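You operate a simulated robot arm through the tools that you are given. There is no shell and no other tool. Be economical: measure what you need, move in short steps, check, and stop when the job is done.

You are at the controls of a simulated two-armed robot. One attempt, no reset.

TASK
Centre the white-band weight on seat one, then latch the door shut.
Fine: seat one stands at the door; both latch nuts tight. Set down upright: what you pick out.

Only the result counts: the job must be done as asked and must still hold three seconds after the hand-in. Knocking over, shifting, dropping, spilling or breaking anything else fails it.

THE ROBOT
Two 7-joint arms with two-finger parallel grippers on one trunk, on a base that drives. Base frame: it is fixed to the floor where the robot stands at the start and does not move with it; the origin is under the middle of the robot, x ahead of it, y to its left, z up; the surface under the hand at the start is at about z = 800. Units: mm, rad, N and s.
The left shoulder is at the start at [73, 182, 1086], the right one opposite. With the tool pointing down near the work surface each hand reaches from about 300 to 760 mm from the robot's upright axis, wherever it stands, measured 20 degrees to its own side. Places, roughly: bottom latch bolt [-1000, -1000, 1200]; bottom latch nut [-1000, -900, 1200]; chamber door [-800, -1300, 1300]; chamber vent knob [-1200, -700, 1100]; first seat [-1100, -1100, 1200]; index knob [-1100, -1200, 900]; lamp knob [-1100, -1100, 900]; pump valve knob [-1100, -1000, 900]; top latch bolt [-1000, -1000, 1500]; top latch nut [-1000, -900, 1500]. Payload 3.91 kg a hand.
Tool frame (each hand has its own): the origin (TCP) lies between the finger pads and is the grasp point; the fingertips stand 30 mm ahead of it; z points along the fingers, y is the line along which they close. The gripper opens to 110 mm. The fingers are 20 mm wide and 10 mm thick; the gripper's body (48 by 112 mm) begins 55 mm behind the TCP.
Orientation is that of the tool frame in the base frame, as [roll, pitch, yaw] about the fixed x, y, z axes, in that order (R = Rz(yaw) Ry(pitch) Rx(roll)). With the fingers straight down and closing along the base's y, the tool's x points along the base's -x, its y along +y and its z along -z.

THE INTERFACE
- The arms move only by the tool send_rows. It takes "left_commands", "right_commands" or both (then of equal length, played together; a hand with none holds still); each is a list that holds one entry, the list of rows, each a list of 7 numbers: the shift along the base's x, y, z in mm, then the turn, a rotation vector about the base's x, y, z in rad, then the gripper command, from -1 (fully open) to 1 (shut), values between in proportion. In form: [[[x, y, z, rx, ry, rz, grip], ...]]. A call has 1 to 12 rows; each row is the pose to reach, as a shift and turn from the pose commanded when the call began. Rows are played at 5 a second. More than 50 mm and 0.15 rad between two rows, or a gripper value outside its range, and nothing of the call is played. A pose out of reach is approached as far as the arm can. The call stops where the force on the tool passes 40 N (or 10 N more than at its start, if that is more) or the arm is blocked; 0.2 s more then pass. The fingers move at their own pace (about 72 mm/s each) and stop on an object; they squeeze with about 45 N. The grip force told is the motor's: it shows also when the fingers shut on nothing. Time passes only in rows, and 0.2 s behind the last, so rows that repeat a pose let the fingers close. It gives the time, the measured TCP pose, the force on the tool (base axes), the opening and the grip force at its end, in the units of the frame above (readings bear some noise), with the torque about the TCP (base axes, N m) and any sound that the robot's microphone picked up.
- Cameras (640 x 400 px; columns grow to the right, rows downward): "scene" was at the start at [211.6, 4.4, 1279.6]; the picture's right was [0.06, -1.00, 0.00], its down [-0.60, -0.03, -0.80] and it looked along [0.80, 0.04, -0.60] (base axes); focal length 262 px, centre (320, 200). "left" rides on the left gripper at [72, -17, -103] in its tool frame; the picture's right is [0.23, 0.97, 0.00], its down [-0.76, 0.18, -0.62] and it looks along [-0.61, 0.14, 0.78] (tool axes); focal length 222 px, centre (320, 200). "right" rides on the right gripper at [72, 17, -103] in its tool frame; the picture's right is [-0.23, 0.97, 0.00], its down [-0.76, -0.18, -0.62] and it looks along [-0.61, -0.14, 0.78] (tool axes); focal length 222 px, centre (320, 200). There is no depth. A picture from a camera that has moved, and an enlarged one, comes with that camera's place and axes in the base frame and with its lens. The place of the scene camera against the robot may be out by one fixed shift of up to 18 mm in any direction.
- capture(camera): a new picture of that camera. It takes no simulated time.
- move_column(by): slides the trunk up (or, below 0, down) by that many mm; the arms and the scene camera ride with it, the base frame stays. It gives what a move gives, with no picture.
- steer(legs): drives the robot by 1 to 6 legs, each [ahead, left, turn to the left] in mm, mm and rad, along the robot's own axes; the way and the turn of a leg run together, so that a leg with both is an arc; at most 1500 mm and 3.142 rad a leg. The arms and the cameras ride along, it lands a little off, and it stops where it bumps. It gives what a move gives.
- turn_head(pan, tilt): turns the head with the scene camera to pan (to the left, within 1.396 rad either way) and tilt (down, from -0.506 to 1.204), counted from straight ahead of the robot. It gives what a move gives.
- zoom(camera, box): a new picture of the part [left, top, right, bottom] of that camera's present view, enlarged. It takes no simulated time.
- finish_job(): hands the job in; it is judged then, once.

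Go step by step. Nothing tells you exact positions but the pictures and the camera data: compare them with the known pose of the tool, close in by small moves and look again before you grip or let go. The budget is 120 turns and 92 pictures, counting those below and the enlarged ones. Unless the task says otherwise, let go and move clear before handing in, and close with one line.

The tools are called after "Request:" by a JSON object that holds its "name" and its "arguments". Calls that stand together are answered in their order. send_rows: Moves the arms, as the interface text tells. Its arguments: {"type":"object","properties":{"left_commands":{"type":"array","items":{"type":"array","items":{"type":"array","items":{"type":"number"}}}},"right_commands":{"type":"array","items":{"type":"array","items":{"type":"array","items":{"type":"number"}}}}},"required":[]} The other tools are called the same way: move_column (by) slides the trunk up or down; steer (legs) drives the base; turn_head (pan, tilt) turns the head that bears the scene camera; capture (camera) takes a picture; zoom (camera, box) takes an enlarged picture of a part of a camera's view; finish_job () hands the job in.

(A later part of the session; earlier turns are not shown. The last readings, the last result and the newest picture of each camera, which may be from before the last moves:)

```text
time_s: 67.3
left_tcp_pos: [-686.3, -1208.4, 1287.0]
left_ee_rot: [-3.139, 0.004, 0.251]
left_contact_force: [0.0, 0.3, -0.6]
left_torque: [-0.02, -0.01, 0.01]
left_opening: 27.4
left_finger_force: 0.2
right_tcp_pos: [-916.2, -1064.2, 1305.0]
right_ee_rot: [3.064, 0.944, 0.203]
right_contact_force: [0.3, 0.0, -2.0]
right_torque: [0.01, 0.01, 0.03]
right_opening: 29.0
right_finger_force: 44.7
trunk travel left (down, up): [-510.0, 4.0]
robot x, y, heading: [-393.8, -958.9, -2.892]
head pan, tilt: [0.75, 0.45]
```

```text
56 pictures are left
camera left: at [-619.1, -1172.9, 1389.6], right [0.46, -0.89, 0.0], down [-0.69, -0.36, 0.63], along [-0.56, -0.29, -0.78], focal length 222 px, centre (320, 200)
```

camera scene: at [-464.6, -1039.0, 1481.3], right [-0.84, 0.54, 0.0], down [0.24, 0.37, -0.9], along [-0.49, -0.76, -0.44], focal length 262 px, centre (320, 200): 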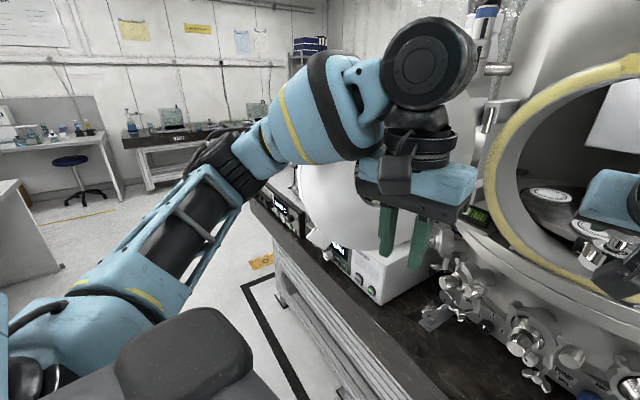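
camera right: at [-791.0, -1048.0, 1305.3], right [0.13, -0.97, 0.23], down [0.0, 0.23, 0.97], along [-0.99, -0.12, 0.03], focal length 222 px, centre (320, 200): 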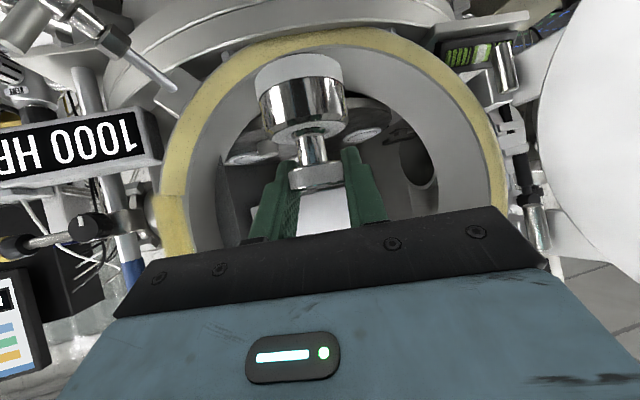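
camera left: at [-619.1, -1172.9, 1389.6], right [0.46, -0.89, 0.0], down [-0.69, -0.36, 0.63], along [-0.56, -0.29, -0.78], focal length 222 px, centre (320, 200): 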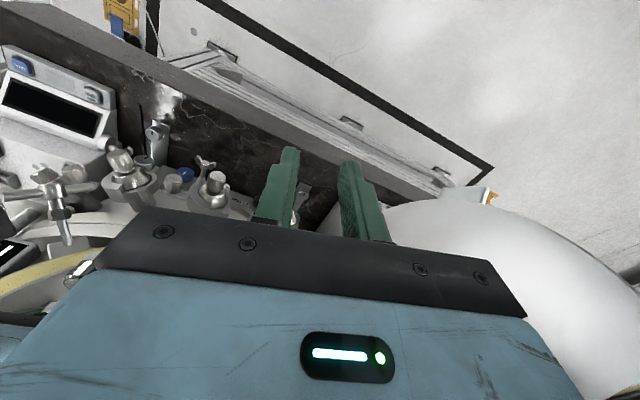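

The left wrist is near the open door, so I won't drive further. I'll reach in with the right arm from here, in steps.

Request:
{"name": "send_rows", "arguments": {"right_commands": [[[-35, -7, 0, 0, 0, 0, 1], [-70, -14, 0, 0, 0, 0, 1], [-105, -21, 0, 0, 0, 0, 1], [-140, -28, 0, 0, 0, 0, 1], [-140, -28, 0, 0, 0, 0, 1]]]}}

Request:
{"name": "turn_head", "arguments": {"pan": 0, "tilt": 0.35}}

Request:
{"name": "capture", "arguments": {"camera": "right"}}

Request:
{"name": "capture", "arguments": {"camera": "scene"}}

```text
time_s: 68.5
left_tcp_pos: [-685.3, -1206.2, 1286.8]
left_ee_rot: [-3.141, 0.004, 0.251]
left_contact_force: [0.5, 0.4, 0.4]
left_torque: [0.02, -0.02, -0.03]
left_opening: 27.2
left_finger_force: 0.0
right_tcp_pos: [-1059.6, -1092.5, 1304.0]
right_ee_rot: [3.063, 0.944, 0.207]
right_contact_force: [0.6, -0.2, -0.9]
right_torque: [-0.02, 0.04, 0.02]
right_opening: 29.1
right_finger_force: 44.9
trunk travel left (down, up): [-510.0, 4.0]
robot x, y, heading: [-391.5, -954.0, -2.894]
head pan, tilt: [0.75, 0.45]
```

```text
time_s: 69.6
left_tcp_pos: [-684.9, -1207.1, 1285.3]
left_ee_rot: [-3.139, 0.003, 0.252]
left_contact_force: [0.7, -0.2, 0.5]
left_torque: [0.03, 0.01, -0.02]
left_opening: 27.6
left_finger_force: 0.0
right_tcp_pos: [-1057.9, -1092.8, 1303.7]
right_ee_rot: [3.062, 0.943, 0.204]
right_contact_force: [-0.4, 0.1, -2.0]
right_torque: [-0.02, 0.01, 0.0]
right_opening: 28.7
right_finger_force: 44.7
trunk travel left (down, up): [-510.0, 4.0]
robot x, y, heading: [-391.9, -955.7, -2.894]
head pan, tilt: [0.0, 0.351]
```

```text
55 pictures are left
camera right: at [-933.0, -1074.8, 1305.7], right [0.13, -0.97, 0.23], down [0.0, 0.23, 0.97], along [-0.99, -0.12, 0.03], focal length 222 px, centre (320, 200)
```

right: 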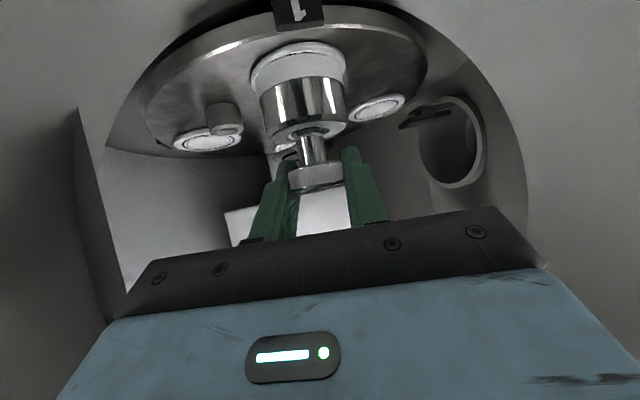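

```text
54 pictures are left
camera scene: at [-505.0, -984.6, 1490.5], right [-0.25, 0.97, 0.0], down [0.33, 0.08, -0.94], along [-0.91, -0.23, -0.34], focal length 262 px, centre (320, 200)
```

scene: 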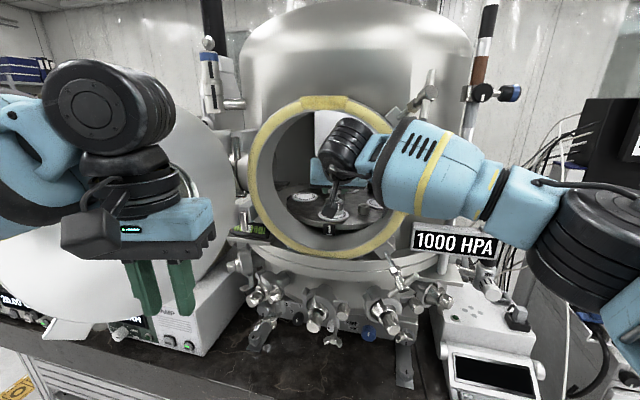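

The arm reaches well and the wrist camera sees seat one directly behind the weight. I'll enlarge it to measure.

Request:
{"name": "zoom", "arguments": {"camera": "right", "box": [200, 0, 400, 160]}}

Request:
{"name": "zoom", "arguments": {"camera": "scene", "box": [270, 170, 390, 250]}}

```text
2.50 times, centred on (300, 80) of right
camera zoom: at [-933.0, -1074.8, 1305.7], right [0.13, -0.97, 0.23], down [0.0, 0.23, 0.97], along [-0.99, -0.12, 0.03], focal length 555 px, centre (370, 500)
```

zoom: 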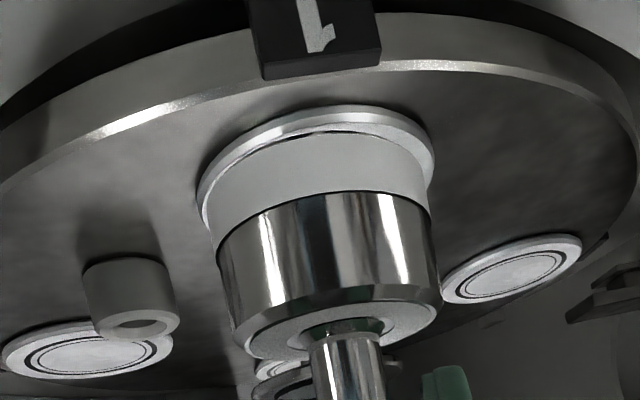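

```text
5.00 times, centred on (330, 210) of scene
camera zoom: at [-505.0, -984.6, 1490.5], right [-0.25, 0.97, 0.0], down [0.33, 0.08, -0.94], along [-0.91, -0.23, -0.34], focal length 1309 px, centre (270, 150)
```

zoom: 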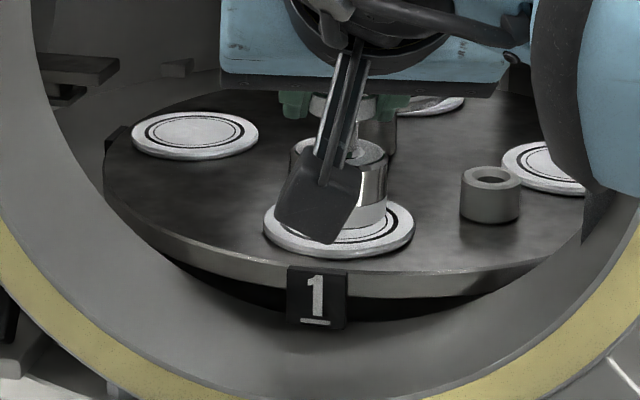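

Refining with apparent sizes: the weight axis is about 67 mm short of the seat axis and 11 mm to its right. I'll go most of the way and lower slightly, then look again.

Request:
{"name": "send_rows", "arguments": {"right_commands": [[[-20, -3, 0, 0, 0, 0, 1], [-40, -7, 0, 0, 0, 0, 1], [-60, -10, -8, 0, 0, 0, 1], [-60, -10, -15, 0, 0, 0, 1], [-60, -10, -15, 0, 0, 0, 1]]]}}

Request:
{"name": "zoom", "arguments": {"camera": "right", "box": [200, 0, 400, 160]}}

Request:
{"name": "zoom", "arguments": {"camera": "scene", "box": [280, 170, 390, 250]}}

```text
time_s: 70.8
left_tcp_pos: [-685.3, -1207.1, 1286.2]
left_ee_rot: [-3.139, 0.006, 0.253]
left_contact_force: [-0.2, -0.6, 0.6]
left_torque: [0.01, -0.01, 0.01]
left_opening: 27.5
left_finger_force: 0.1
right_tcp_pos: [-1115.4, -1102.2, 1290.7]
right_ee_rot: [3.063, 0.943, 0.205]
right_contact_force: [-0.8, 0.1, -1.5]
right_torque: [-0.02, 0.02, 0.01]
right_opening: 29.0
right_finger_force: 44.7
trunk travel left (down, up): [-510.0, 4.0]
robot x, y, heading: [-394.2, -954.9, -2.894]
head pan, tilt: [0.0, 0.351]
```

```text
2.50 times, centred on (300, 80) of right
camera zoom: at [-990.8, -1085.0, 1291.9], right [0.13, -0.96, 0.23], down [0.0, 0.23, 0.97], along [-0.99, -0.12, 0.03], focal length 555 px, centre (370, 500)
```

zoom: 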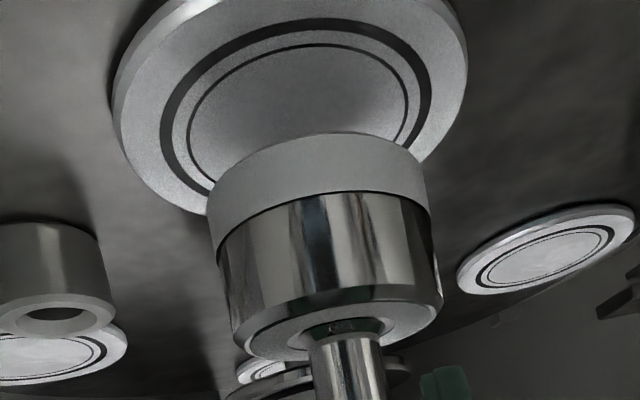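

```text
5.00 times, centred on (335, 210) of scene
camera zoom: at [-505.0, -984.7, 1490.5], right [-0.25, 0.97, 0.0], down [0.33, 0.08, -0.94], along [-0.91, -0.23, -0.34], focal length 1309 px, centre (245, 150)
```

zoom: 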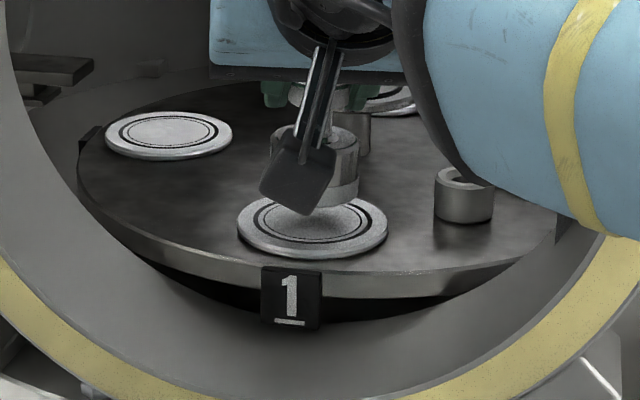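

Allowing for parallax, the weight is about 6 mm short and 20 mm above the seat. I'll shift and lower to just above it, then compare once more.

Request:
{"name": "send_rows", "arguments": {"right_commands": [[[-3, -1, -6, 0, 0, 0, 1], [-5, -1.5, -13, 0, 0, 0, 1], [-5, -1.5, -16, 0, 0, 0, 1], [-5, -1.5, -16, 0, 0, 0, 1]]]}}

Request:
{"name": "zoom", "arguments": {"camera": "right", "box": [220, 0, 380, 128]}}

Request:
{"name": "zoom", "arguments": {"camera": "scene", "box": [310, 190, 374, 236]}}

```text
time_s: 71.8
left_tcp_pos: [-684.8, -1208.3, 1287.0]
left_ee_rot: [-3.139, 0.003, 0.252]
left_contact_force: [0.0, -0.3, -0.4]
left_torque: [-0.05, 0.01, -0.02]
left_opening: 27.5
left_finger_force: 0.0
right_tcp_pos: [-1121.7, -1103.4, 1273.4]
right_ee_rot: [3.062, 0.944, 0.205]
right_contact_force: [0.8, -0.5, -1.9]
right_torque: [0.05, 0.03, 0.02]
right_opening: 28.7
right_finger_force: 44.5
trunk travel left (down, up): [-510.0, 4.0]
robot x, y, heading: [-393.9, -958.3, -2.896]
head pan, tilt: [0.0, 0.351]
```

```text
3.12 times, centred on (300, 64) of right
camera zoom: at [-996.0, -1086.3, 1275.5], right [0.13, -0.97, 0.23], down [0.0, 0.23, 0.97], along [-0.99, -0.12, 0.03], focal length 694 px, centre (382, 625)
```

zoom: 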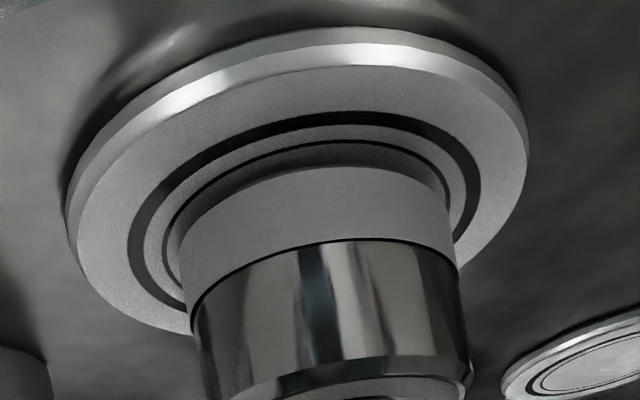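

```text
8.70 times, centred on (342, 213) of scene
camera zoom: at [-505.1, -984.5, 1490.5], right [-0.25, 0.97, 0.0], down [0.33, 0.08, -0.94], along [-0.91, -0.23, -0.34], focal length 2276 px, centre (129, 87)
```

zoom: 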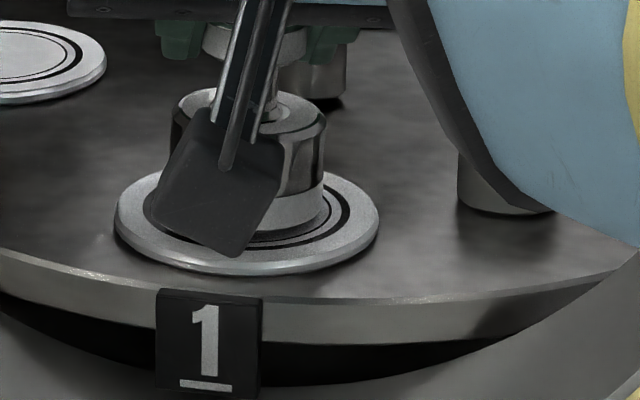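

Lateral alignment looks good, with a gap of a few millimetres left. I'll lower in tiny steps to light contact.

Request:
{"name": "send_rows", "arguments": {"right_commands": [[[-1.5, 0.3, -3, 0, 0, 0, 1], [-1.5, 0.3, -3, 0, 0, 0, 1]]]}}

Request:
{"name": "zoom", "arguments": {"camera": "right", "box": [220, 0, 380, 128]}}

Request:
{"name": "zoom", "arguments": {"camera": "scene", "box": [310, 190, 374, 236]}}

```text
time_s: 72.4
left_tcp_pos: [-684.9, -1207.0, 1287.3]
left_ee_rot: [-3.14, 0.006, 0.251]
left_contact_force: [-0.3, -0.3, -0.1]
left_torque: [0.01, -0.02, -0.04]
left_opening: 27.5
left_finger_force: 0.1
right_tcp_pos: [-1121.7, -1104.2, 1270.3]
right_ee_rot: [3.062, 0.946, 0.206]
right_contact_force: [-0.1, 0.5, 0.7]
right_torque: [0.05, 0.01, -0.01]
right_opening: 28.8
right_finger_force: 45.0
trunk travel left (down, up): [-510.0, 4.0]
robot x, y, heading: [-394.4, -958.0, -2.89]
head pan, tilt: [0.0, 0.351]
```

```text
3.12 times, centred on (300, 64) of right
camera zoom: at [-996.6, -1086.3, 1273.0], right [0.13, -0.97, 0.23], down [0.0, 0.23, 0.97], along [-0.99, -0.12, 0.03], focal length 694 px, centre (382, 625)
```

zoom: 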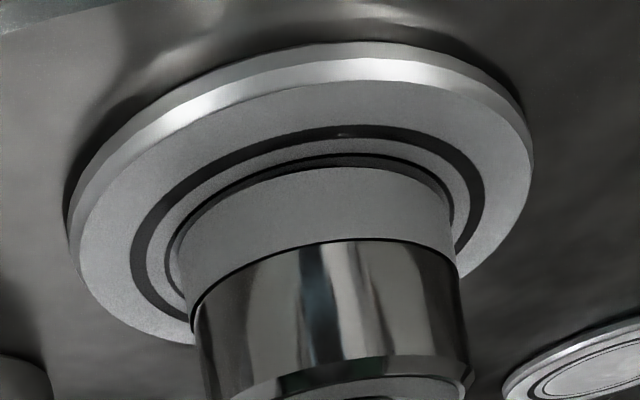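

```text
8.70 times, centred on (342, 213) of scene
camera zoom: at [-504.7, -984.5, 1490.6], right [-0.25, 0.97, 0.0], down [0.33, 0.08, -0.94], along [-0.91, -0.23, -0.34], focal length 2276 px, centre (129, 87)
```

zoom: 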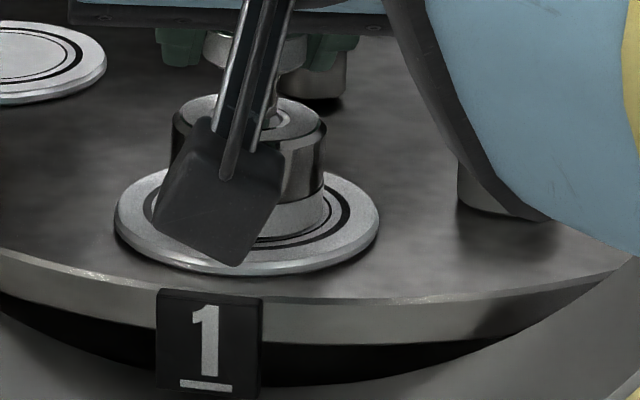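

Nearly in contact and concentric to about a millimetre. I'll lower the last bit and release.

Request:
{"name": "send_rows", "arguments": {"right_commands": [[[0.5, 0.5, -1.5, 0, 0, 0, 1], [0.5, 0.5, -1.5, 0, 0, 0, 1], [0.5, 0.5, -1.5, 0, 0, 0, 0.3], [0.5, 0.5, -1.5, 0, 0, 0, 0], [0.5, 0.5, -1.5, 0, 0, 0, -0.2], [0.5, 0.5, -1.5, 0, 0, 0, -0.4]]]}}

Request:
{"name": "zoom", "arguments": {"camera": "right", "box": [220, 0, 380, 128]}}

```text
time_s: 73.8
left_tcp_pos: [-685.2, -1206.3, 1286.8]
left_ee_rot: [-3.142, 0.006, 0.252]
left_contact_force: [0.6, 0.5, 0.9]
left_torque: [0.0, 0.0, -0.01]
left_opening: 27.5
left_finger_force: 0.1
right_tcp_pos: [-1120.9, -1103.3, 1269.5]
right_ee_rot: [3.064, 0.946, 0.203]
right_contact_force: [0.9, -0.3, -0.2]
right_torque: [-0.02, 0.0, -0.03]
right_opening: 76.9
right_finger_force: 0.1
trunk travel left (down, up): [-510.0, 4.0]
robot x, y, heading: [-394.4, -958.5, -2.891]
head pan, tilt: [0.0, 0.351]
```

```text
3.12 times, centred on (300, 64) of right
camera zoom: at [-996.2, -1085.9, 1270.8], right [0.13, -0.97, 0.23], down [0.0, 0.23, 0.97], along [-0.99, -0.12, 0.03], focal length 694 px, centre (382, 625)
```

zoom: 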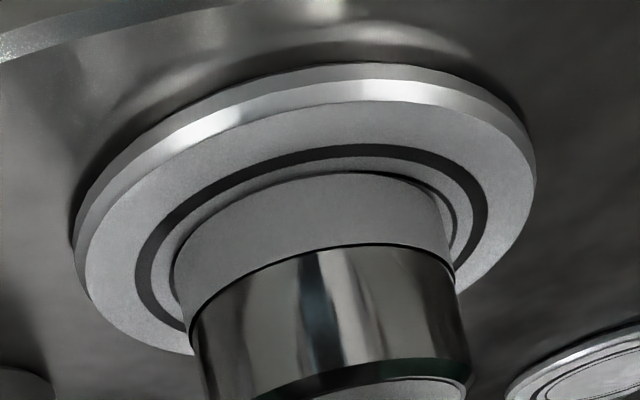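

The weight stands centred within the printed ring. I'll withdraw the open hand along its own axis and then straight out of the port.

Request:
{"name": "send_rows", "arguments": {"right_commands": [[[16, 5, 10, 0, 0, 0, -0.4], [32, 10, 20, 0, 0, 0, -0.4], [48, 14, 30, 0, 0, 0, -0.4], [90, 22, 38, 0, 0, 0, -0.4], [135, 30, 38, 0, 0, 0, -0.4], [180, 38, 38, 0, 0, 0, -0.4], [225, 46, 38, 0, 0, 0, -0.4]]]}}

Request:
{"name": "capture", "arguments": {"camera": "scene"}}

Request:
{"name": "capture", "arguments": {"camera": "right"}}

```text
time_s: 75.4
left_tcp_pos: [-684.5, -1205.6, 1286.4]
left_ee_rot: [-3.141, 0.004, 0.25]
left_contact_force: [-0.8, -0.2, -0.5]
left_torque: [-0.03, -0.01, 0.04]
left_opening: 27.6
left_finger_force: 0.2
right_tcp_pos: [-896.5, -1059.0, 1311.3]
right_ee_rot: [3.063, 0.945, 0.204]
right_contact_force: [0.0, -0.4, 0.2]
right_torque: [-0.03, 0.01, 0.01]
right_opening: 76.9
right_finger_force: 0.0
trunk travel left (down, up): [-510.0, 4.0]
robot x, y, heading: [-391.0, -956.1, -2.895]
head pan, tilt: [0.0, 0.351]
```

```text
44 pictures are left
camera scene: at [-503.6, -984.2, 1490.7], right [-0.25, 0.97, 0.0], down [0.33, 0.08, -0.94], along [-0.91, -0.23, -0.34], focal length 262 px, centre (320, 200)
```

scene: 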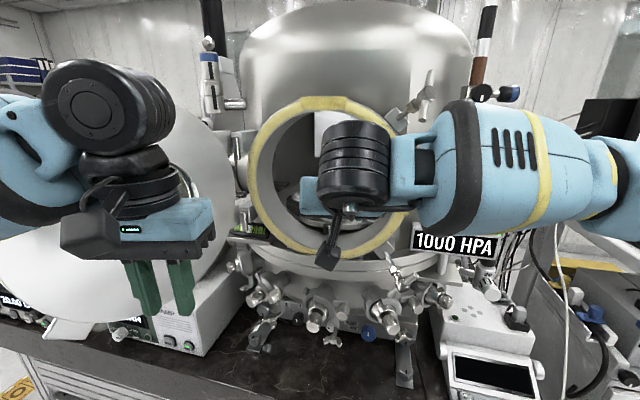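

```text
43 pictures are left
camera right: at [-772.1, -1041.8, 1312.6], right [0.13, -0.97, 0.23], down [0.0, 0.23, 0.97], along [-0.99, -0.12, 0.03], focal length 222 px, centre (320, 200)
```

right: 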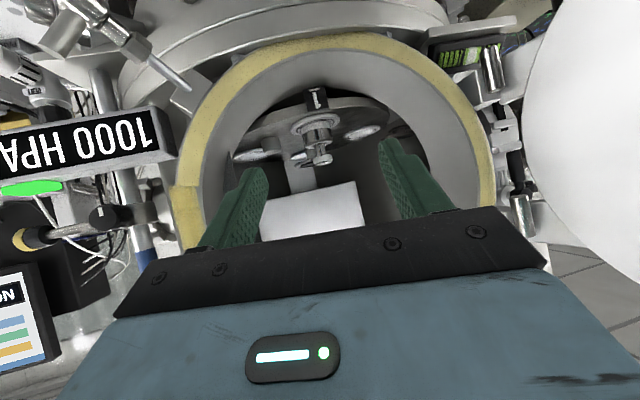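

The weight stands upright on seat one. Now I'll back off to see the door and latch bolts properly.

Request:
{"name": "steer", "arguments": {"legs": [[-400, 0, 0]]}}

Request:
{"name": "turn_head", "arguments": {"pan": 0.1, "tilt": 0.2}}

Request:
{"name": "capture", "arguments": {"camera": "scene"}}

```text
time_s: 77.9
left_tcp_pos: [-300.5, -1110.7, 1285.3]
left_ee_rot: [-3.141, 0.003, 0.254]
left_contact_force: [1.0, 0.2, -0.3]
left_torque: [-0.02, -0.01, 0.02]
left_opening: 27.4
left_finger_force: 0.1
right_tcp_pos: [-515.0, -962.9, 1309.3]
right_ee_rot: [3.062, 0.944, 0.208]
right_contact_force: [0.2, -0.5, 0.6]
right_torque: [0.03, -0.03, -0.01]
right_opening: 77.0
right_finger_force: 0.1
trunk travel left (down, up): [-510.0, 4.0]
robot x, y, heading: [-10.1, -859.8, -2.892]
head pan, tilt: [0.0, 0.351]
```

```text
time_s: 78.6
left_tcp_pos: [-300.7, -1110.0, 1286.6]
left_ee_rot: [-3.14, 0.005, 0.253]
left_contact_force: [0.3, -0.2, -0.1]
left_torque: [0.05, 0.01, -0.01]
left_opening: 27.4
left_finger_force: 0.2
right_tcp_pos: [-514.3, -963.9, 1311.1]
right_ee_rot: [3.063, 0.946, 0.209]
right_contact_force: [0.2, 0.3, -0.6]
right_torque: [0.02, -0.01, 0.01]
right_opening: 76.9
right_finger_force: 0.1
trunk travel left (down, up): [-510.0, 4.0]
robot x, y, heading: [-7.3, -862.9, -2.886]
head pan, tilt: [0.099, 0.201]
```

```text
42 pictures are left
camera scene: at [-117.6, -895.7, 1504.6], right [-0.34, 0.94, 0.0], down [0.19, 0.07, -0.98], along [-0.92, -0.34, -0.2], focal length 262 px, centre (320, 200)
```

scene: 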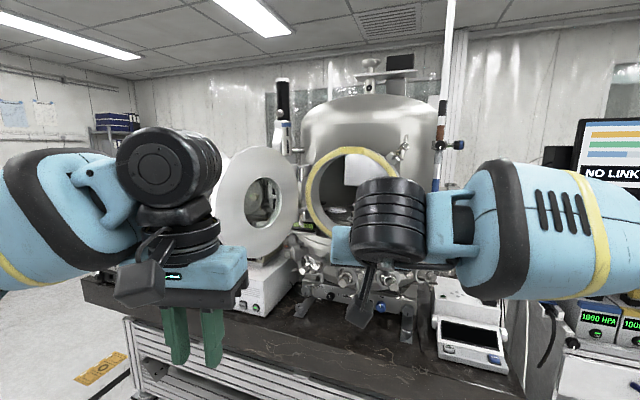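

Request:
{"name": "zoom", "arguments": {"camera": "scene", "box": [200, 120, 420, 280]}}

```text
2.50 times, centred on (310, 200) of scene
camera zoom: at [-117.6, -895.7, 1504.6], right [-0.34, 0.94, 0.0], down [0.19, 0.07, -0.98], along [-0.92, -0.34, -0.2], focal length 654 px, centre (345, 200)
```

zoom: 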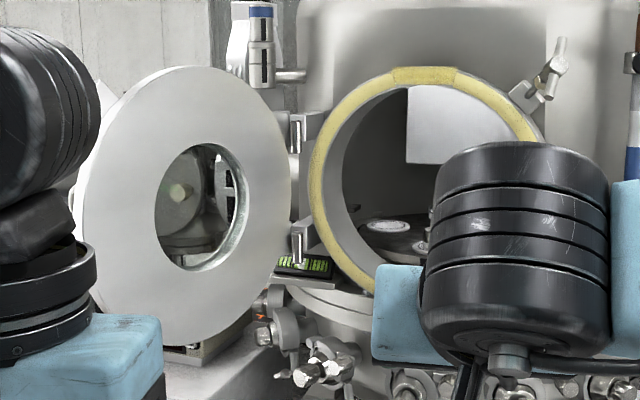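

The door is a disk hinged on the port's left side, opened about 120°, free edge around [-670, -1430]. I'll move left so that I can see its outer side and reach round its free edge with the left hand.

Request:
{"name": "steer", "arguments": {"legs": [[0, 0, -0.256], [0, 470, 0]]}}

Request:
{"name": "turn_head", "arguments": {"pan": 0, "tilt": 0.2}}

Request:
{"name": "capture", "arguments": {"camera": "scene"}}

```text
time_s: 84.2
left_tcp_pos: [-361.6, -1505.4, 1287.8]
left_ee_rot: [-3.138, 0.004, -0.009]
left_contact_force: [0.3, -0.3, 0.3]
left_torque: [0.0, -0.01, -0.01]
left_opening: 27.3
left_finger_force: 0.1
right_tcp_pos: [-528.8, -1310.2, 1310.4]
right_ee_rot: [3.065, 0.944, -0.057]
right_contact_force: [-0.7, 0.5, -0.1]
right_torque: [-0.02, -0.02, -0.01]
right_opening: 76.8
right_finger_force: 0.1
trunk travel left (down, up): [-510.0, 4.0]
robot x, y, heading: [-18.4, -1340.9, 3.129]
head pan, tilt: [0.099, 0.201]
```

```text
time_s: 84.9
left_tcp_pos: [-361.3, -1506.5, 1286.1]
left_ee_rot: [-3.139, 0.006, -0.009]
left_contact_force: [0.1, 0.1, -0.6]
left_torque: [0.01, -0.01, 0.0]
left_opening: 27.3
left_finger_force: 0.1
right_tcp_pos: [-530.7, -1309.0, 1311.0]
right_ee_rot: [3.063, 0.944, -0.055]
right_contact_force: [0.0, -0.3, -0.1]
right_torque: [0.03, 0.03, -0.02]
right_opening: 76.9
right_finger_force: 0.1
trunk travel left (down, up): [-510.0, 4.0]
robot x, y, heading: [-11.8, -1342.6, 3.13]
head pan, tilt: [0.0, 0.201]
```

```text
40 pictures are left
camera scene: at [-130.0, -1339.5, 1504.6], right [0.01, 1.0, 0.0], down [0.2, 0.0, -0.98], along [-0.98, 0.01, -0.2], focal length 262 px, centre (320, 200)
```

scene: 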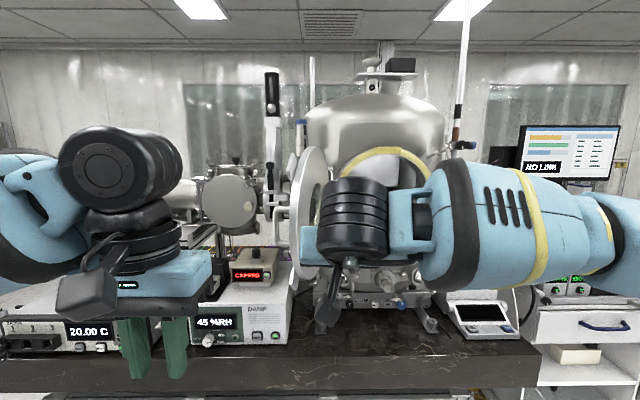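

The door is nearly edge-on from here but my right arm covers it. I'll pull the right hand aside and tilt the left hand forward while at it.

Request:
{"name": "send_rows", "arguments": {"right_commands": [[[20, 40, 0, 0, 0, 0, 0], [35, 80, 0, 0, 0, 0, 0], [50, 120, 0, 0, 0, 0, 0], [50, 160, 0, 0, 0, 0, 0], [50, 190, 0, 0, 0, 0, 0], [50, 210, 0, 0, 0, 0, 0], [50, 210, 0, 0, 0, 0, 0]]], "left_commands": [[[-20, 0, 0, 0, 0.14, 0, 1], [-40, 0, 0, 0, 0.28, 0, 1], [-60, 0, 0, 0, 0.42, 0, 1], [-80, 0, 0, 0, 0.56, 0, 1], [-100, 0, 0, 0, 0.7, 0, 1], [-120, 0, 0, 0, 0.84, 0, 1], [-140, 0, 0, 0, 0.95, 0, 1]]]}}

Request:
{"name": "capture", "arguments": {"camera": "scene"}}

Request:
{"name": "zoom", "arguments": {"camera": "scene", "box": [240, 110, 440, 270]}}

```text
time_s: 86.5
left_tcp_pos: [-503.5, -1507.2, 1288.3]
left_ee_rot: [3.133, 0.957, -0.013]
left_contact_force: [-0.1, -0.2, 0.1]
left_torque: [0.01, 0.02, -0.01]
left_opening: 0.0
left_finger_force: 37.8
right_tcp_pos: [-480.8, -1098.9, 1311.4]
right_ee_rot: [3.065, 0.944, -0.054]
right_contact_force: [0.7, -0.7, -0.6]
right_torque: [0.04, 0.01, 0.0]
right_opening: 55.0
right_finger_force: 0.0
trunk travel left (down, up): [-510.0, 4.0]
robot x, y, heading: [-17.2, -1338.4, 3.128]
head pan, tilt: [0.0, 0.201]
```

```text
39 pictures are left
camera scene: at [-130.7, -1340.0, 1504.5], right [0.01, 1.0, 0.0], down [0.2, 0.0, -0.98], along [-0.98, 0.01, -0.2], focal length 262 px, centre (320, 200)
```

scene: 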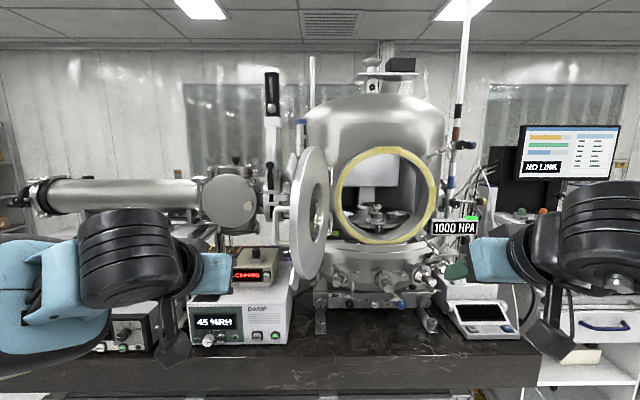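

```text
2.50 times, centred on (340, 190) of scene
camera zoom: at [-130.7, -1340.0, 1504.5], right [0.01, 1.0, 0.0], down [0.2, 0.0, -0.98], along [-0.98, 0.01, -0.2], focal length 654 px, centre (270, 225)
```

zoom: 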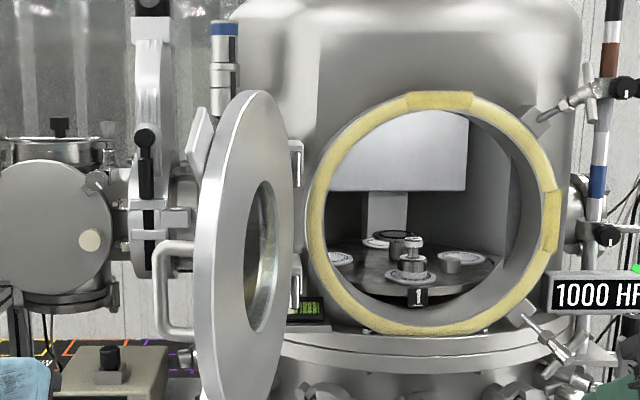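

Now I see the door clearly: hinge near [-985, -1290], free edge near [-640, -1388], with a D-handle on its outer face. I'll bring the closed left fingers behind the free edge, then push it round.

Request:
{"name": "send_rows", "arguments": {"left_commands": [[[-45, 5, 0, 0, 0, 0, 1], [-90, 10, 0, 0, 0, 0, 1], [-135, 15, 0, 0, 0, 0, 1], [-180, 17, 0, 0, 0, 0, 1], [-190, 30, 0, 0, 0, 0, 1]]]}}

Request:
{"name": "zoom", "arguments": {"camera": "scene", "box": [140, 110, 380, 290]}}

Request:
{"name": "capture", "arguments": {"camera": "left"}}

```text
time_s: 87.7
left_tcp_pos: [-691.6, -1474.7, 1285.5]
left_ee_rot: [3.13, 0.953, -0.016]
left_contact_force: [-0.4, -0.1, 0.2]
left_torque: [-0.05, 0.01, 0.0]
left_opening: 0.0
left_finger_force: 37.3
right_tcp_pos: [-479.0, -1097.3, 1310.9]
right_ee_rot: [3.063, 0.944, -0.059]
right_contact_force: [1.2, -0.2, 0.1]
right_torque: [0.01, -0.02, 0.01]
right_opening: 55.0
right_finger_force: 0.0
trunk travel left (down, up): [-510.0, 4.0]
robot x, y, heading: [-14.3, -1339.4, 3.13]
head pan, tilt: [0.0, 0.201]
```

```text
2.22 times, centred on (260, 200) of scene
camera zoom: at [-129.6, -1338.7, 1504.6], right [0.01, 1.0, 0.0], down [0.2, 0.0, -0.98], along [-0.98, 0.01, -0.2], focal length 582 px, centre (453, 200)
```

zoom: 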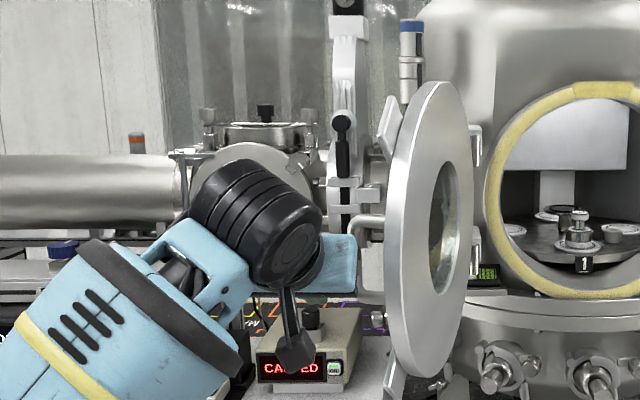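

```text
36 pictures are left
camera left: at [-565.6, -1459.6, 1286.2], right [0.12, -0.98, -0.18], down [0.07, -0.17, 0.98], along [-0.99, -0.13, 0.04], focal length 222 px, centre (320, 200)
```

left: 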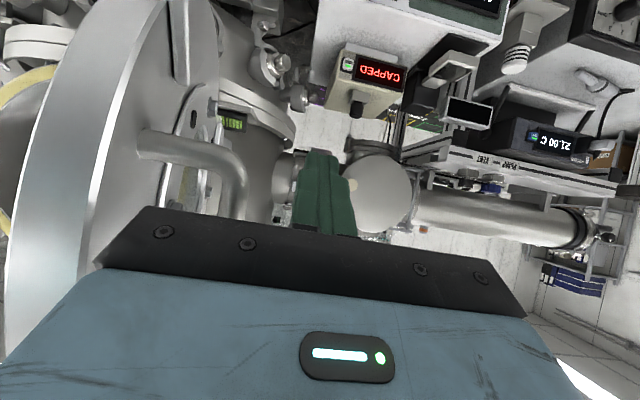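

The fingers are behind the door's free edge. I'll push towards +y along the arc and watch the force.

Request:
{"name": "send_rows", "arguments": {"left_commands": [[[0, 25, 0, 0, 0, 0, 1], [0, 50, 0, 0, 0, 0, 1], [3, 75, 0, 0, 0, 0, 1], [5, 100, 0, 0, 0, 0, 1], [5, 125, 0, 0, 0, 0, 1], [5, 150, 0, 0, 0, 0, 1], [5, 175, 0, 0, 0, 0, 1], [3, 200, 0, 0, 0, 0, 1], [0, 225, 0, 0, 0, 0, 1], [-5, 250, 0, 0, 0, 0, 1]]]}}

Request:
{"name": "capture", "arguments": {"camera": "scene"}}

```text
time_s: 89.6
left_tcp_pos: [-687.2, -1271.2, 1287.5]
left_ee_rot: [3.12, 0.959, -0.023]
left_contact_force: [39.9, 6.3, -2.8]
left_torque: [-0.49, 2.14, -0.79]
left_opening: 0.0
left_finger_force: 37.6
right_tcp_pos: [-477.6, -1097.1, 1312.0]
right_ee_rot: [3.063, 0.945, -0.056]
right_contact_force: [-0.9, -0.6, -0.5]
right_torque: [0.02, 0.02, -0.03]
right_opening: 55.2
right_finger_force: 0.0
trunk travel left (down, up): [-510.0, 4.0]
robot x, y, heading: [-15.6, -1345.7, 3.124]
head pan, tilt: [0.0, 0.201]
stopped in row 9 (left hand): the force on the tool passed its limit at 63 N (the readings are from after the stop); the commanded pose is now the measured one
```

```text
35 pictures are left
camera scene: at [-126.6, -1338.8, 1504.8], right [0.01, 1.0, 0.0], down [0.2, 0.0, -0.98], along [-0.98, 0.01, -0.2], focal length 262 px, centre (320, 200)
```

scene: 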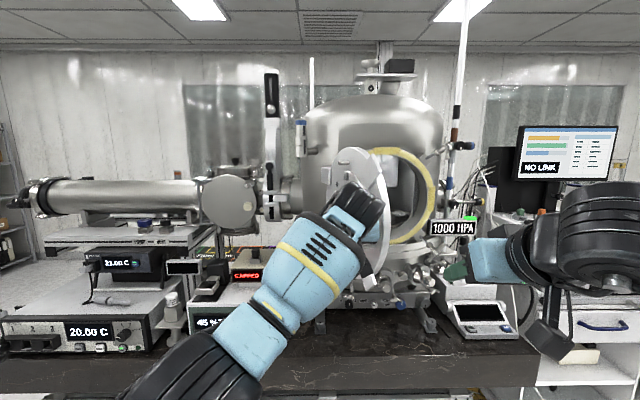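

The door swung to roughly 25–30° past edge-on; the fingertips now press on its outer face. I'll back off a little and look.

Request:
{"name": "send_rows", "arguments": {"left_commands": [[[25, -5, 0, 0, 0, 0, 1], [40, -10, 0, 0, 0, 0, 1]]]}}

Request:
{"name": "capture", "arguments": {"camera": "left"}}

Request:
{"name": "zoom", "arguments": {"camera": "scene", "box": [280, 110, 480, 310]}}

```text
time_s: 90.2
left_tcp_pos: [-650.1, -1282.5, 1284.3]
left_ee_rot: [3.122, 0.955, -0.02]
left_contact_force: [0.2, 0.0, 0.6]
left_torque: [0.02, -0.02, 0.03]
left_opening: 0.0
left_finger_force: 37.6
right_tcp_pos: [-479.6, -1098.9, 1312.6]
right_ee_rot: [3.065, 0.944, -0.056]
right_contact_force: [1.3, 0.1, 0.4]
right_torque: [-0.01, 0.06, 0.05]
right_opening: 54.9
right_finger_force: 0.0
trunk travel left (down, up): [-510.0, 4.0]
robot x, y, heading: [-18.7, -1335.3, 3.126]
head pan, tilt: [0.0, 0.201]
```

```text
34 pictures are left
camera left: at [-523.5, -1266.0, 1283.4], right [0.13, -0.98, -0.17], down [0.07, -0.17, 0.98], along [-0.99, -0.14, 0.05], focal length 222 px, centre (320, 200)
```

left: 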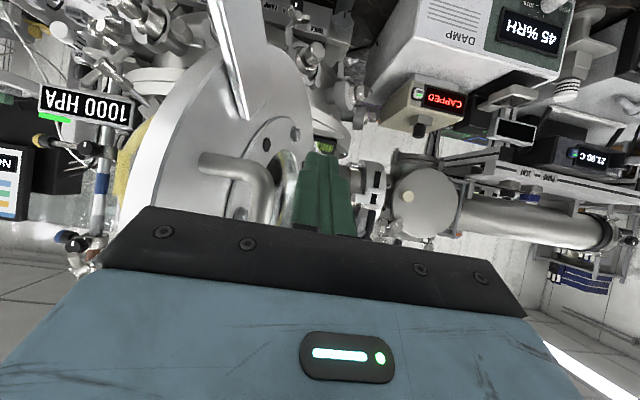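

```text
2.00 times, centred on (380, 210) of scene
camera zoom: at [-129.2, -1339.5, 1504.7], right [0.01, 1.0, 0.0], down [0.2, 0.0, -0.98], along [-0.98, 0.01, -0.2], focal length 524 px, centre (200, 180)
```

zoom: 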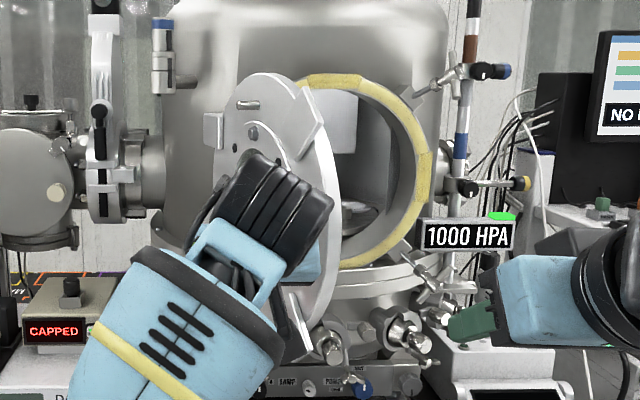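

The door is about 20° past edge-on and its outer face is visible. I'll keep pushing along a circle round the hinge.

Request:
{"name": "send_rows", "arguments": {"left_commands": [[[-2, 20, 0, 0, 0, 0, 1], [-4, 40, 0, 0, 0, 0, 1], [-8, 60, 0, 0, 0, 0, 1], [-13, 80, 0, 0, 0, 0, 1], [-20, 100, 0, 0, 0, 0, 1], [-28, 120, 0, 0, 0, 0, 1], [-36, 138, 0, 0, 0, 0, 1]]]}}

Request:
{"name": "capture", "arguments": {"camera": "scene"}}

```text
time_s: 91.7
left_tcp_pos: [-690.5, -1255.4, 1300.7]
left_ee_rot: [-3.097, 0.953, 0.093]
left_contact_force: [11.1, 1.1, 0.7]
left_torque: [-0.12, 0.58, -0.36]
left_opening: 0.1
left_finger_force: 37.0
left hand out of reach, approached as far as the arm can: row 4, 5, 6, 7
right_tcp_pos: [-477.6, -1097.3, 1311.2]
right_ee_rot: [3.065, 0.944, -0.057]
right_contact_force: [0.1, 0.2, -0.1]
right_torque: [0.01, -0.02, 0.0]
right_opening: 54.8
right_finger_force: 0.1
trunk travel left (down, up): [-510.0, 4.0]
robot x, y, heading: [-16.2, -1339.6, 3.125]
head pan, tilt: [0.0, 0.201]
stopped in row 7 (left hand): the force on the tool passed its limit at 55 N (the readings are from after the stop); the commanded pose is now the measured one
```

```text
32 pictures are left
camera scene: at [-128.1, -1339.2, 1504.8], right [0.01, 1.0, 0.0], down [0.2, 0.0, -0.98], along [-0.98, 0.01, -0.2], focal length 262 px, centre (320, 200)
```

scene: 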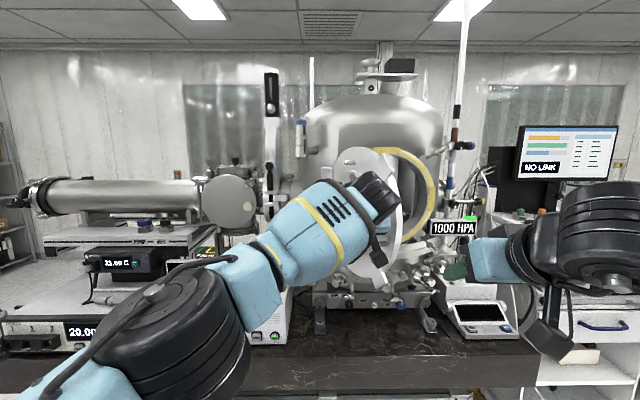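

The left arm is at its limit, the door about 35° past edge-on. I'll retract the left hand and bring the right hand across to the outer side of the door.

Request:
{"name": "send_rows", "arguments": {"left_commands": [[[45, -15, 0, 0, 0, 0, 1], [85, -40, 0, 0, 0, 0, 1], [125, -70, 0, 0, 0, 0, 1], [150, -110, 0, 0, 0, 0, 1], [160, -155, 0, 0, 0, 0, 1], [170, -200, 0, 0, 0, 0, 1], [180, -240, 0, 0, 0, 0, 1], [180, -240, 0, 0, 0, 0, 1], [180, -240, 0, 0, 0, 0, 1], [180, -240, 0, 0, 0, 0, 1]]], "right_commands": [[[0, 0, 0, 0, 0, 0, 1], [0, 0, 0, 0, 0, 0, 1], [0, 0, 0, 0, 0, 0, 1], [0, 0, 0, 0, 0, 0, 1], [10, -40, 0, 0, 0, 0, 1], [10, -80, 0, 0, 0, 0, 1], [10, -120, 0, 0, 0, 0, 1], [10, -160, 0, 0, 0, 0, 1], [0, -200, 0, 0, 0, 0, 1], [-10, -220, 0, 0, 0, 0, 1]]]}}

Request:
{"name": "steer", "arguments": {"legs": [[0, -190, 0], [120, 0, 0]]}}

Request:
{"name": "capture", "arguments": {"camera": "scene"}}

Request:
{"name": "capture", "arguments": {"camera": "right"}}

```text
time_s: 93.9
left_tcp_pos: [-510.1, -1494.1, 1301.7]
left_ee_rot: [-3.097, 0.952, 0.09]
left_contact_force: [0.1, 0.4, -0.1]
left_torque: [0.0, -0.03, -0.01]
left_opening: 0.0
left_finger_force: 37.6
right_tcp_pos: [-488.0, -1320.3, 1309.5]
right_ee_rot: [3.065, 0.943, -0.055]
right_contact_force: [-0.2, 0.1, -0.2]
right_torque: [0.01, 0.04, 0.0]
right_opening: 0.1
right_finger_force: 38.0
trunk travel left (down, up): [-510.0, 4.0]
robot x, y, heading: [-14.6, -1339.4, 3.129]
head pan, tilt: [0.0, 0.201]
```

```text
time_s: 97.0
left_tcp_pos: [-621.0, -1305.5, 1302.6]
left_ee_rot: [-3.099, 0.955, 0.092]
left_contact_force: [-0.1, -0.3, -0.7]
left_torque: [0.0, 0.01, 0.0]
left_opening: 0.1
left_finger_force: 37.6
right_tcp_pos: [-599.7, -1131.1, 1311.7]
right_ee_rot: [3.065, 0.944, -0.054]
right_contact_force: [0.5, 0.4, 0.5]
right_torque: [0.0, 0.0, -0.02]
right_opening: 0.0
right_finger_force: 37.5
trunk travel left (down, up): [-510.0, 4.0]
robot x, y, heading: [-126.6, -1154.2, 3.128]
head pan, tilt: [0.0, 0.201]
```

```text
31 pictures are left
camera scene: at [-241.3, -1151.1, 1504.8], right [0.01, 1.0, 0.0], down [0.2, 0.0, -0.98], along [-0.98, 0.01, -0.2], focal length 262 px, centre (320, 200)
```

scene: 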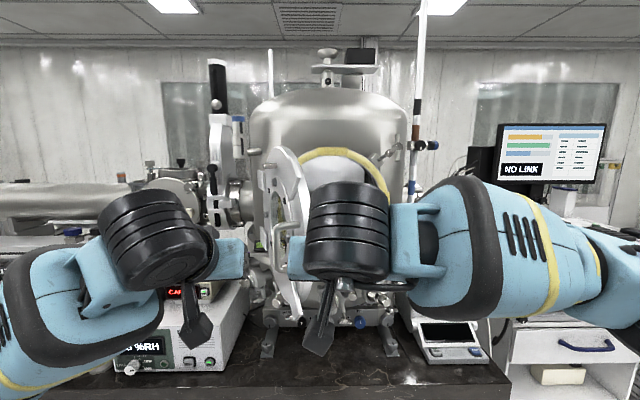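

```text
30 pictures are left
camera right: at [-474.2, -1146.4, 1313.0], right [-0.13, -0.97, 0.23], down [0.06, 0.22, 0.97], along [-0.99, 0.14, 0.03], focal length 222 px, centre (320, 200)
```

right: 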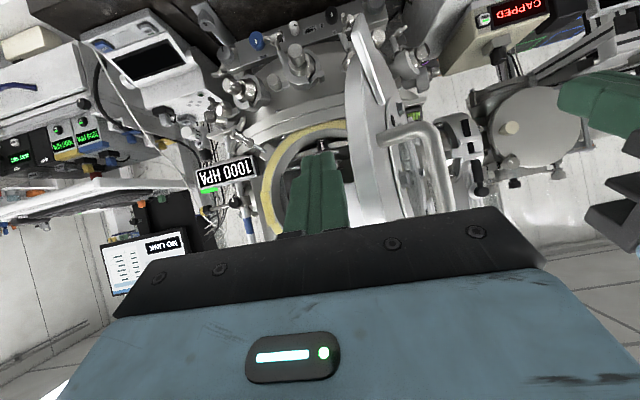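

The door is about 19° past edge-on and the robot now stands better for the left hand. I'll clear the right hand and push further with the left.

Request:
{"name": "send_rows", "arguments": {"right_commands": [[[30, 30, 0, 0, 0, 0, 1], [40, 70, 0, 0, 0, 0, 1], [40, 110, 0, 0, 0, 0, 1], [40, 150, 0, 0, 0, 0, 1], [40, 190, 0, 0, 0, 0, 1], [40, 210, 0, 0, 0, 0, 1], [40, 210, 0, 0, 0, 0, 1], [40, 210, 0, 0, 0, 0, 1], [40, 210, 0, 0, 0, 0, 1], [40, 210, 0, 0, 0, 0, 1]]], "left_commands": [[[-12, 5, 0, 0, 0, 0, 1], [-24, 15, 0, 0, 0, 0, 1], [-26, 40, 0, 0, 0, 0, 1], [-29, 70, 0, 0, 0, 0, 1], [-34, 95, 0, 0, 0, 0, 1], [-42, 120, 0, 0, 0, 0, 1], [-52, 145, 0, 0, 0, 0, 1], [-64, 168, 0, 0, 0, 0, 1], [-78, 190, 0, 0, 0, 0, 1], [-95, 212, 0, 0, 0, 0, 1]]]}}

Request:
{"name": "capture", "arguments": {"camera": "scene"}}

Request:
{"name": "capture", "arguments": {"camera": "left"}}

```text
time_s: 99.2
left_tcp_pos: [-716.8, -1089.1, 1301.2]
left_ee_rot: [-3.1, 0.952, 0.086]
left_contact_force: [-0.5, -0.7, -0.9]
left_torque: [-0.01, 0.01, 0.0]
left_opening: 0.0
left_finger_force: 37.8
right_tcp_pos: [-560.0, -916.3, 1310.2]
right_ee_rot: [3.064, 0.943, -0.059]
right_contact_force: [0.0, 0.2, 0.0]
right_torque: [-0.01, 0.02, 0.0]
right_opening: 0.0
right_finger_force: 37.7
trunk travel left (down, up): [-510.0, 4.0]
robot x, y, heading: [-125.9, -1152.6, 3.128]
head pan, tilt: [0.0, 0.201]
```

```text
29 pictures are left
camera scene: at [-242.5, -1149.7, 1504.5], right [0.01, 1.0, 0.0], down [0.2, 0.0, -0.98], along [-0.98, 0.01, -0.2], focal length 262 px, centre (320, 200)
```

scene: 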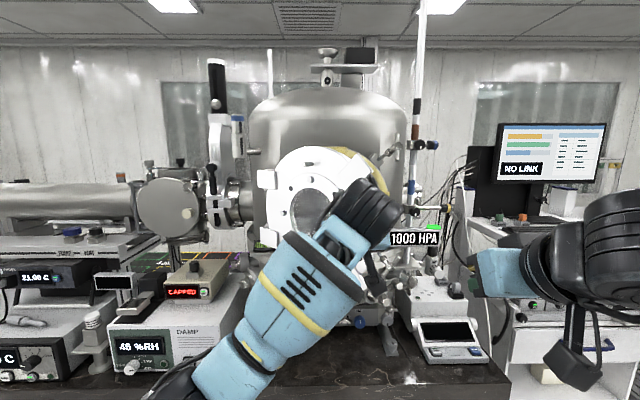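

```text
28 pictures are left
camera left: at [-591.1, -1067.5, 1302.1], right [0.18, -0.96, -0.21], down [0.08, -0.2, 0.98], along [-0.98, -0.19, 0.04], focal length 222 px, centre (320, 200)
```

left: 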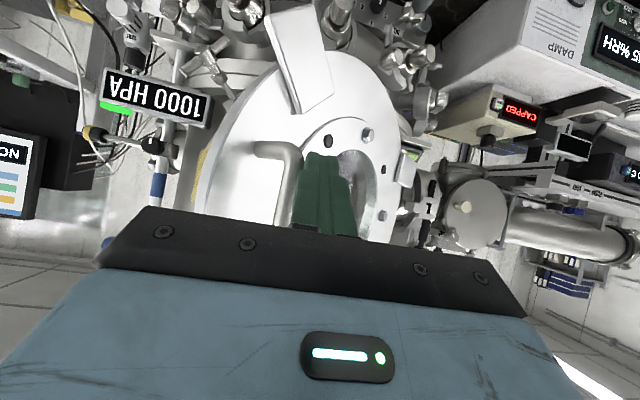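

The door is more than halfway round. I'll keep pushing, now mostly straight towards the chamber.

Request:
{"name": "send_rows", "arguments": {"left_commands": [[[-20, 10, 0, 0, 0, 0, 1], [-40, 18, 0, 0, 0, 0, 1], [-60, 25, 0, 0, 0, 0, 1], [-80, 30, 0, 0, 0, 0, 1], [-100, 33, 0, 0, 0, 0, 1], [-120, 35, 0, 0, 0, 0, 1], [-140, 35, 0, 0, 0, 0, 1], [-155, 35, 0, 0, 0, 0, 1]]]}}

Request:
{"name": "capture", "arguments": {"camera": "scene"}}

```text
time_s: 101.2
left_tcp_pos: [-826.1, -1107.9, 1294.1]
left_ee_rot: [-3.092, 0.939, 0.16]
left_contact_force: [-0.9, 0.0, 0.8]
left_torque: [-0.01, 0.02, 0.02]
left_opening: 0.3
left_finger_force: 37.4
left hand out of reach, approached as far as the arm can: row 5, 6, 7, 8
right_tcp_pos: [-559.8, -917.7, 1309.4]
right_ee_rot: [3.064, 0.943, -0.056]
right_contact_force: [-0.2, 1.2, 0.2]
right_torque: [0.01, 0.03, 0.0]
right_opening: 0.0
right_finger_force: 37.2
trunk travel left (down, up): [-510.0, 4.0]
robot x, y, heading: [-128.7, -1152.9, 3.125]
head pan, tilt: [0.0, 0.201]
stopped in row 8 (left hand): the arm was blocked; the commanded pose is now the measured one
```

```text
27 pictures are left
camera scene: at [-242.5, -1151.2, 1504.5], right [0.01, 1.0, 0.0], down [0.2, 0.0, -0.98], along [-0.98, 0.01, -0.2], focal length 262 px, centre (320, 200)
```

scene: 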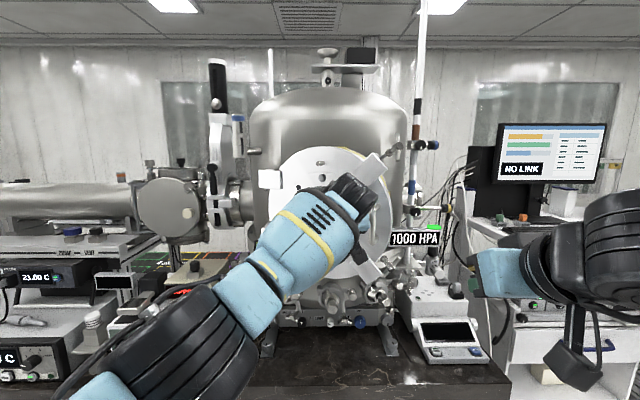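

The door is nearly shut. I'll pull the left hand back, drive closer and to the right so both arms reach the front, then look again.

Request:
{"name": "send_rows", "arguments": {"left_commands": [[[45, -10, 0, 0, 0, 0, 1], [90, -20, 0, 0, 0, 0, 1], [135, -30, 0, 0, 0, 0, 1], [180, -40, 0, 0, 0, 0, 1], [215, -60, 0, 0, 0, 0, 1], [215, -80, 0, 0, 0, 0, 1]]]}}

Request:
{"name": "steer", "arguments": {"legs": [[0, -110, 0], [190, 0, 0]]}}

Request:
{"name": "turn_head", "arguments": {"pan": -0.05, "tilt": 0.25}}

Request:
{"name": "capture", "arguments": {"camera": "scene"}}

```text
time_s: 102.8
left_tcp_pos: [-644.4, -1219.2, 1282.1]
left_ee_rot: [3.133, 0.969, 0.173]
left_contact_force: [0.0, 0.7, -0.3]
left_torque: [0.0, 0.0, 0.0]
left_opening: 0.0
left_finger_force: 37.8
left hand out of reach, approached as far as the arm can: row 5, 6
right_tcp_pos: [-560.3, -918.1, 1310.7]
right_ee_rot: [3.062, 0.944, -0.056]
right_contact_force: [-0.2, 0.1, -0.8]
right_torque: [-0.01, -0.04, 0.03]
right_opening: 0.1
right_finger_force: 37.4
trunk travel left (down, up): [-510.0, 4.0]
robot x, y, heading: [-125.7, -1150.1, 3.13]
head pan, tilt: [0.0, 0.201]
stopped in row 6 (left hand): the arm was blocked; the commanded pose is now the measured one
```

```text
time_s: 105.5
left_tcp_pos: [-830.8, -1108.8, 1281.7]
left_ee_rot: [3.135, 0.967, 0.175]
left_contact_force: [-0.4, 0.5, -0.6]
left_torque: [0.01, -0.03, -0.01]
left_opening: 0.1
left_finger_force: 37.8
right_tcp_pos: [-746.9, -807.6, 1310.7]
right_ee_rot: [3.064, 0.944, -0.052]
right_contact_force: [-0.4, -0.1, -0.2]
right_torque: [-0.02, -0.01, 0.0]
right_opening: 0.0
right_finger_force: 38.6
trunk travel left (down, up): [-510.0, 4.0]
robot x, y, heading: [-314.3, -1040.5, 3.131]
head pan, tilt: [0.0, 0.201]
```

```text
time_s: 106.2
left_tcp_pos: [-830.6, -1111.2, 1280.6]
left_ee_rot: [3.134, 0.968, 0.174]
left_contact_force: [-0.2, -0.7, 0.1]
left_torque: [0.02, 0.0, -0.02]
left_opening: 0.0
left_finger_force: 37.8
right_tcp_pos: [-747.3, -806.9, 1310.6]
right_ee_rot: [3.064, 0.942, -0.053]
right_contact_force: [0.2, 0.6, 0.4]
right_torque: [0.0, -0.02, -0.01]
right_opening: 0.2
right_finger_force: 37.7
trunk travel left (down, up): [-510.0, 4.0]
robot x, y, heading: [-311.6, -1043.2, 3.128]
head pan, tilt: [-0.051, 0.25]
```

```text
26 pictures are left
camera scene: at [-428.8, -1035.3, 1499.9], right [0.06, 1.0, 0.0], down [0.25, -0.02, -0.97], along [-0.97, 0.06, -0.25], focal length 262 px, centre (320, 200)
```

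scene: 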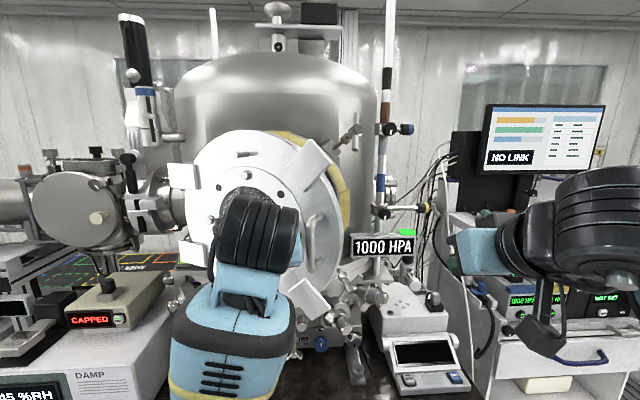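

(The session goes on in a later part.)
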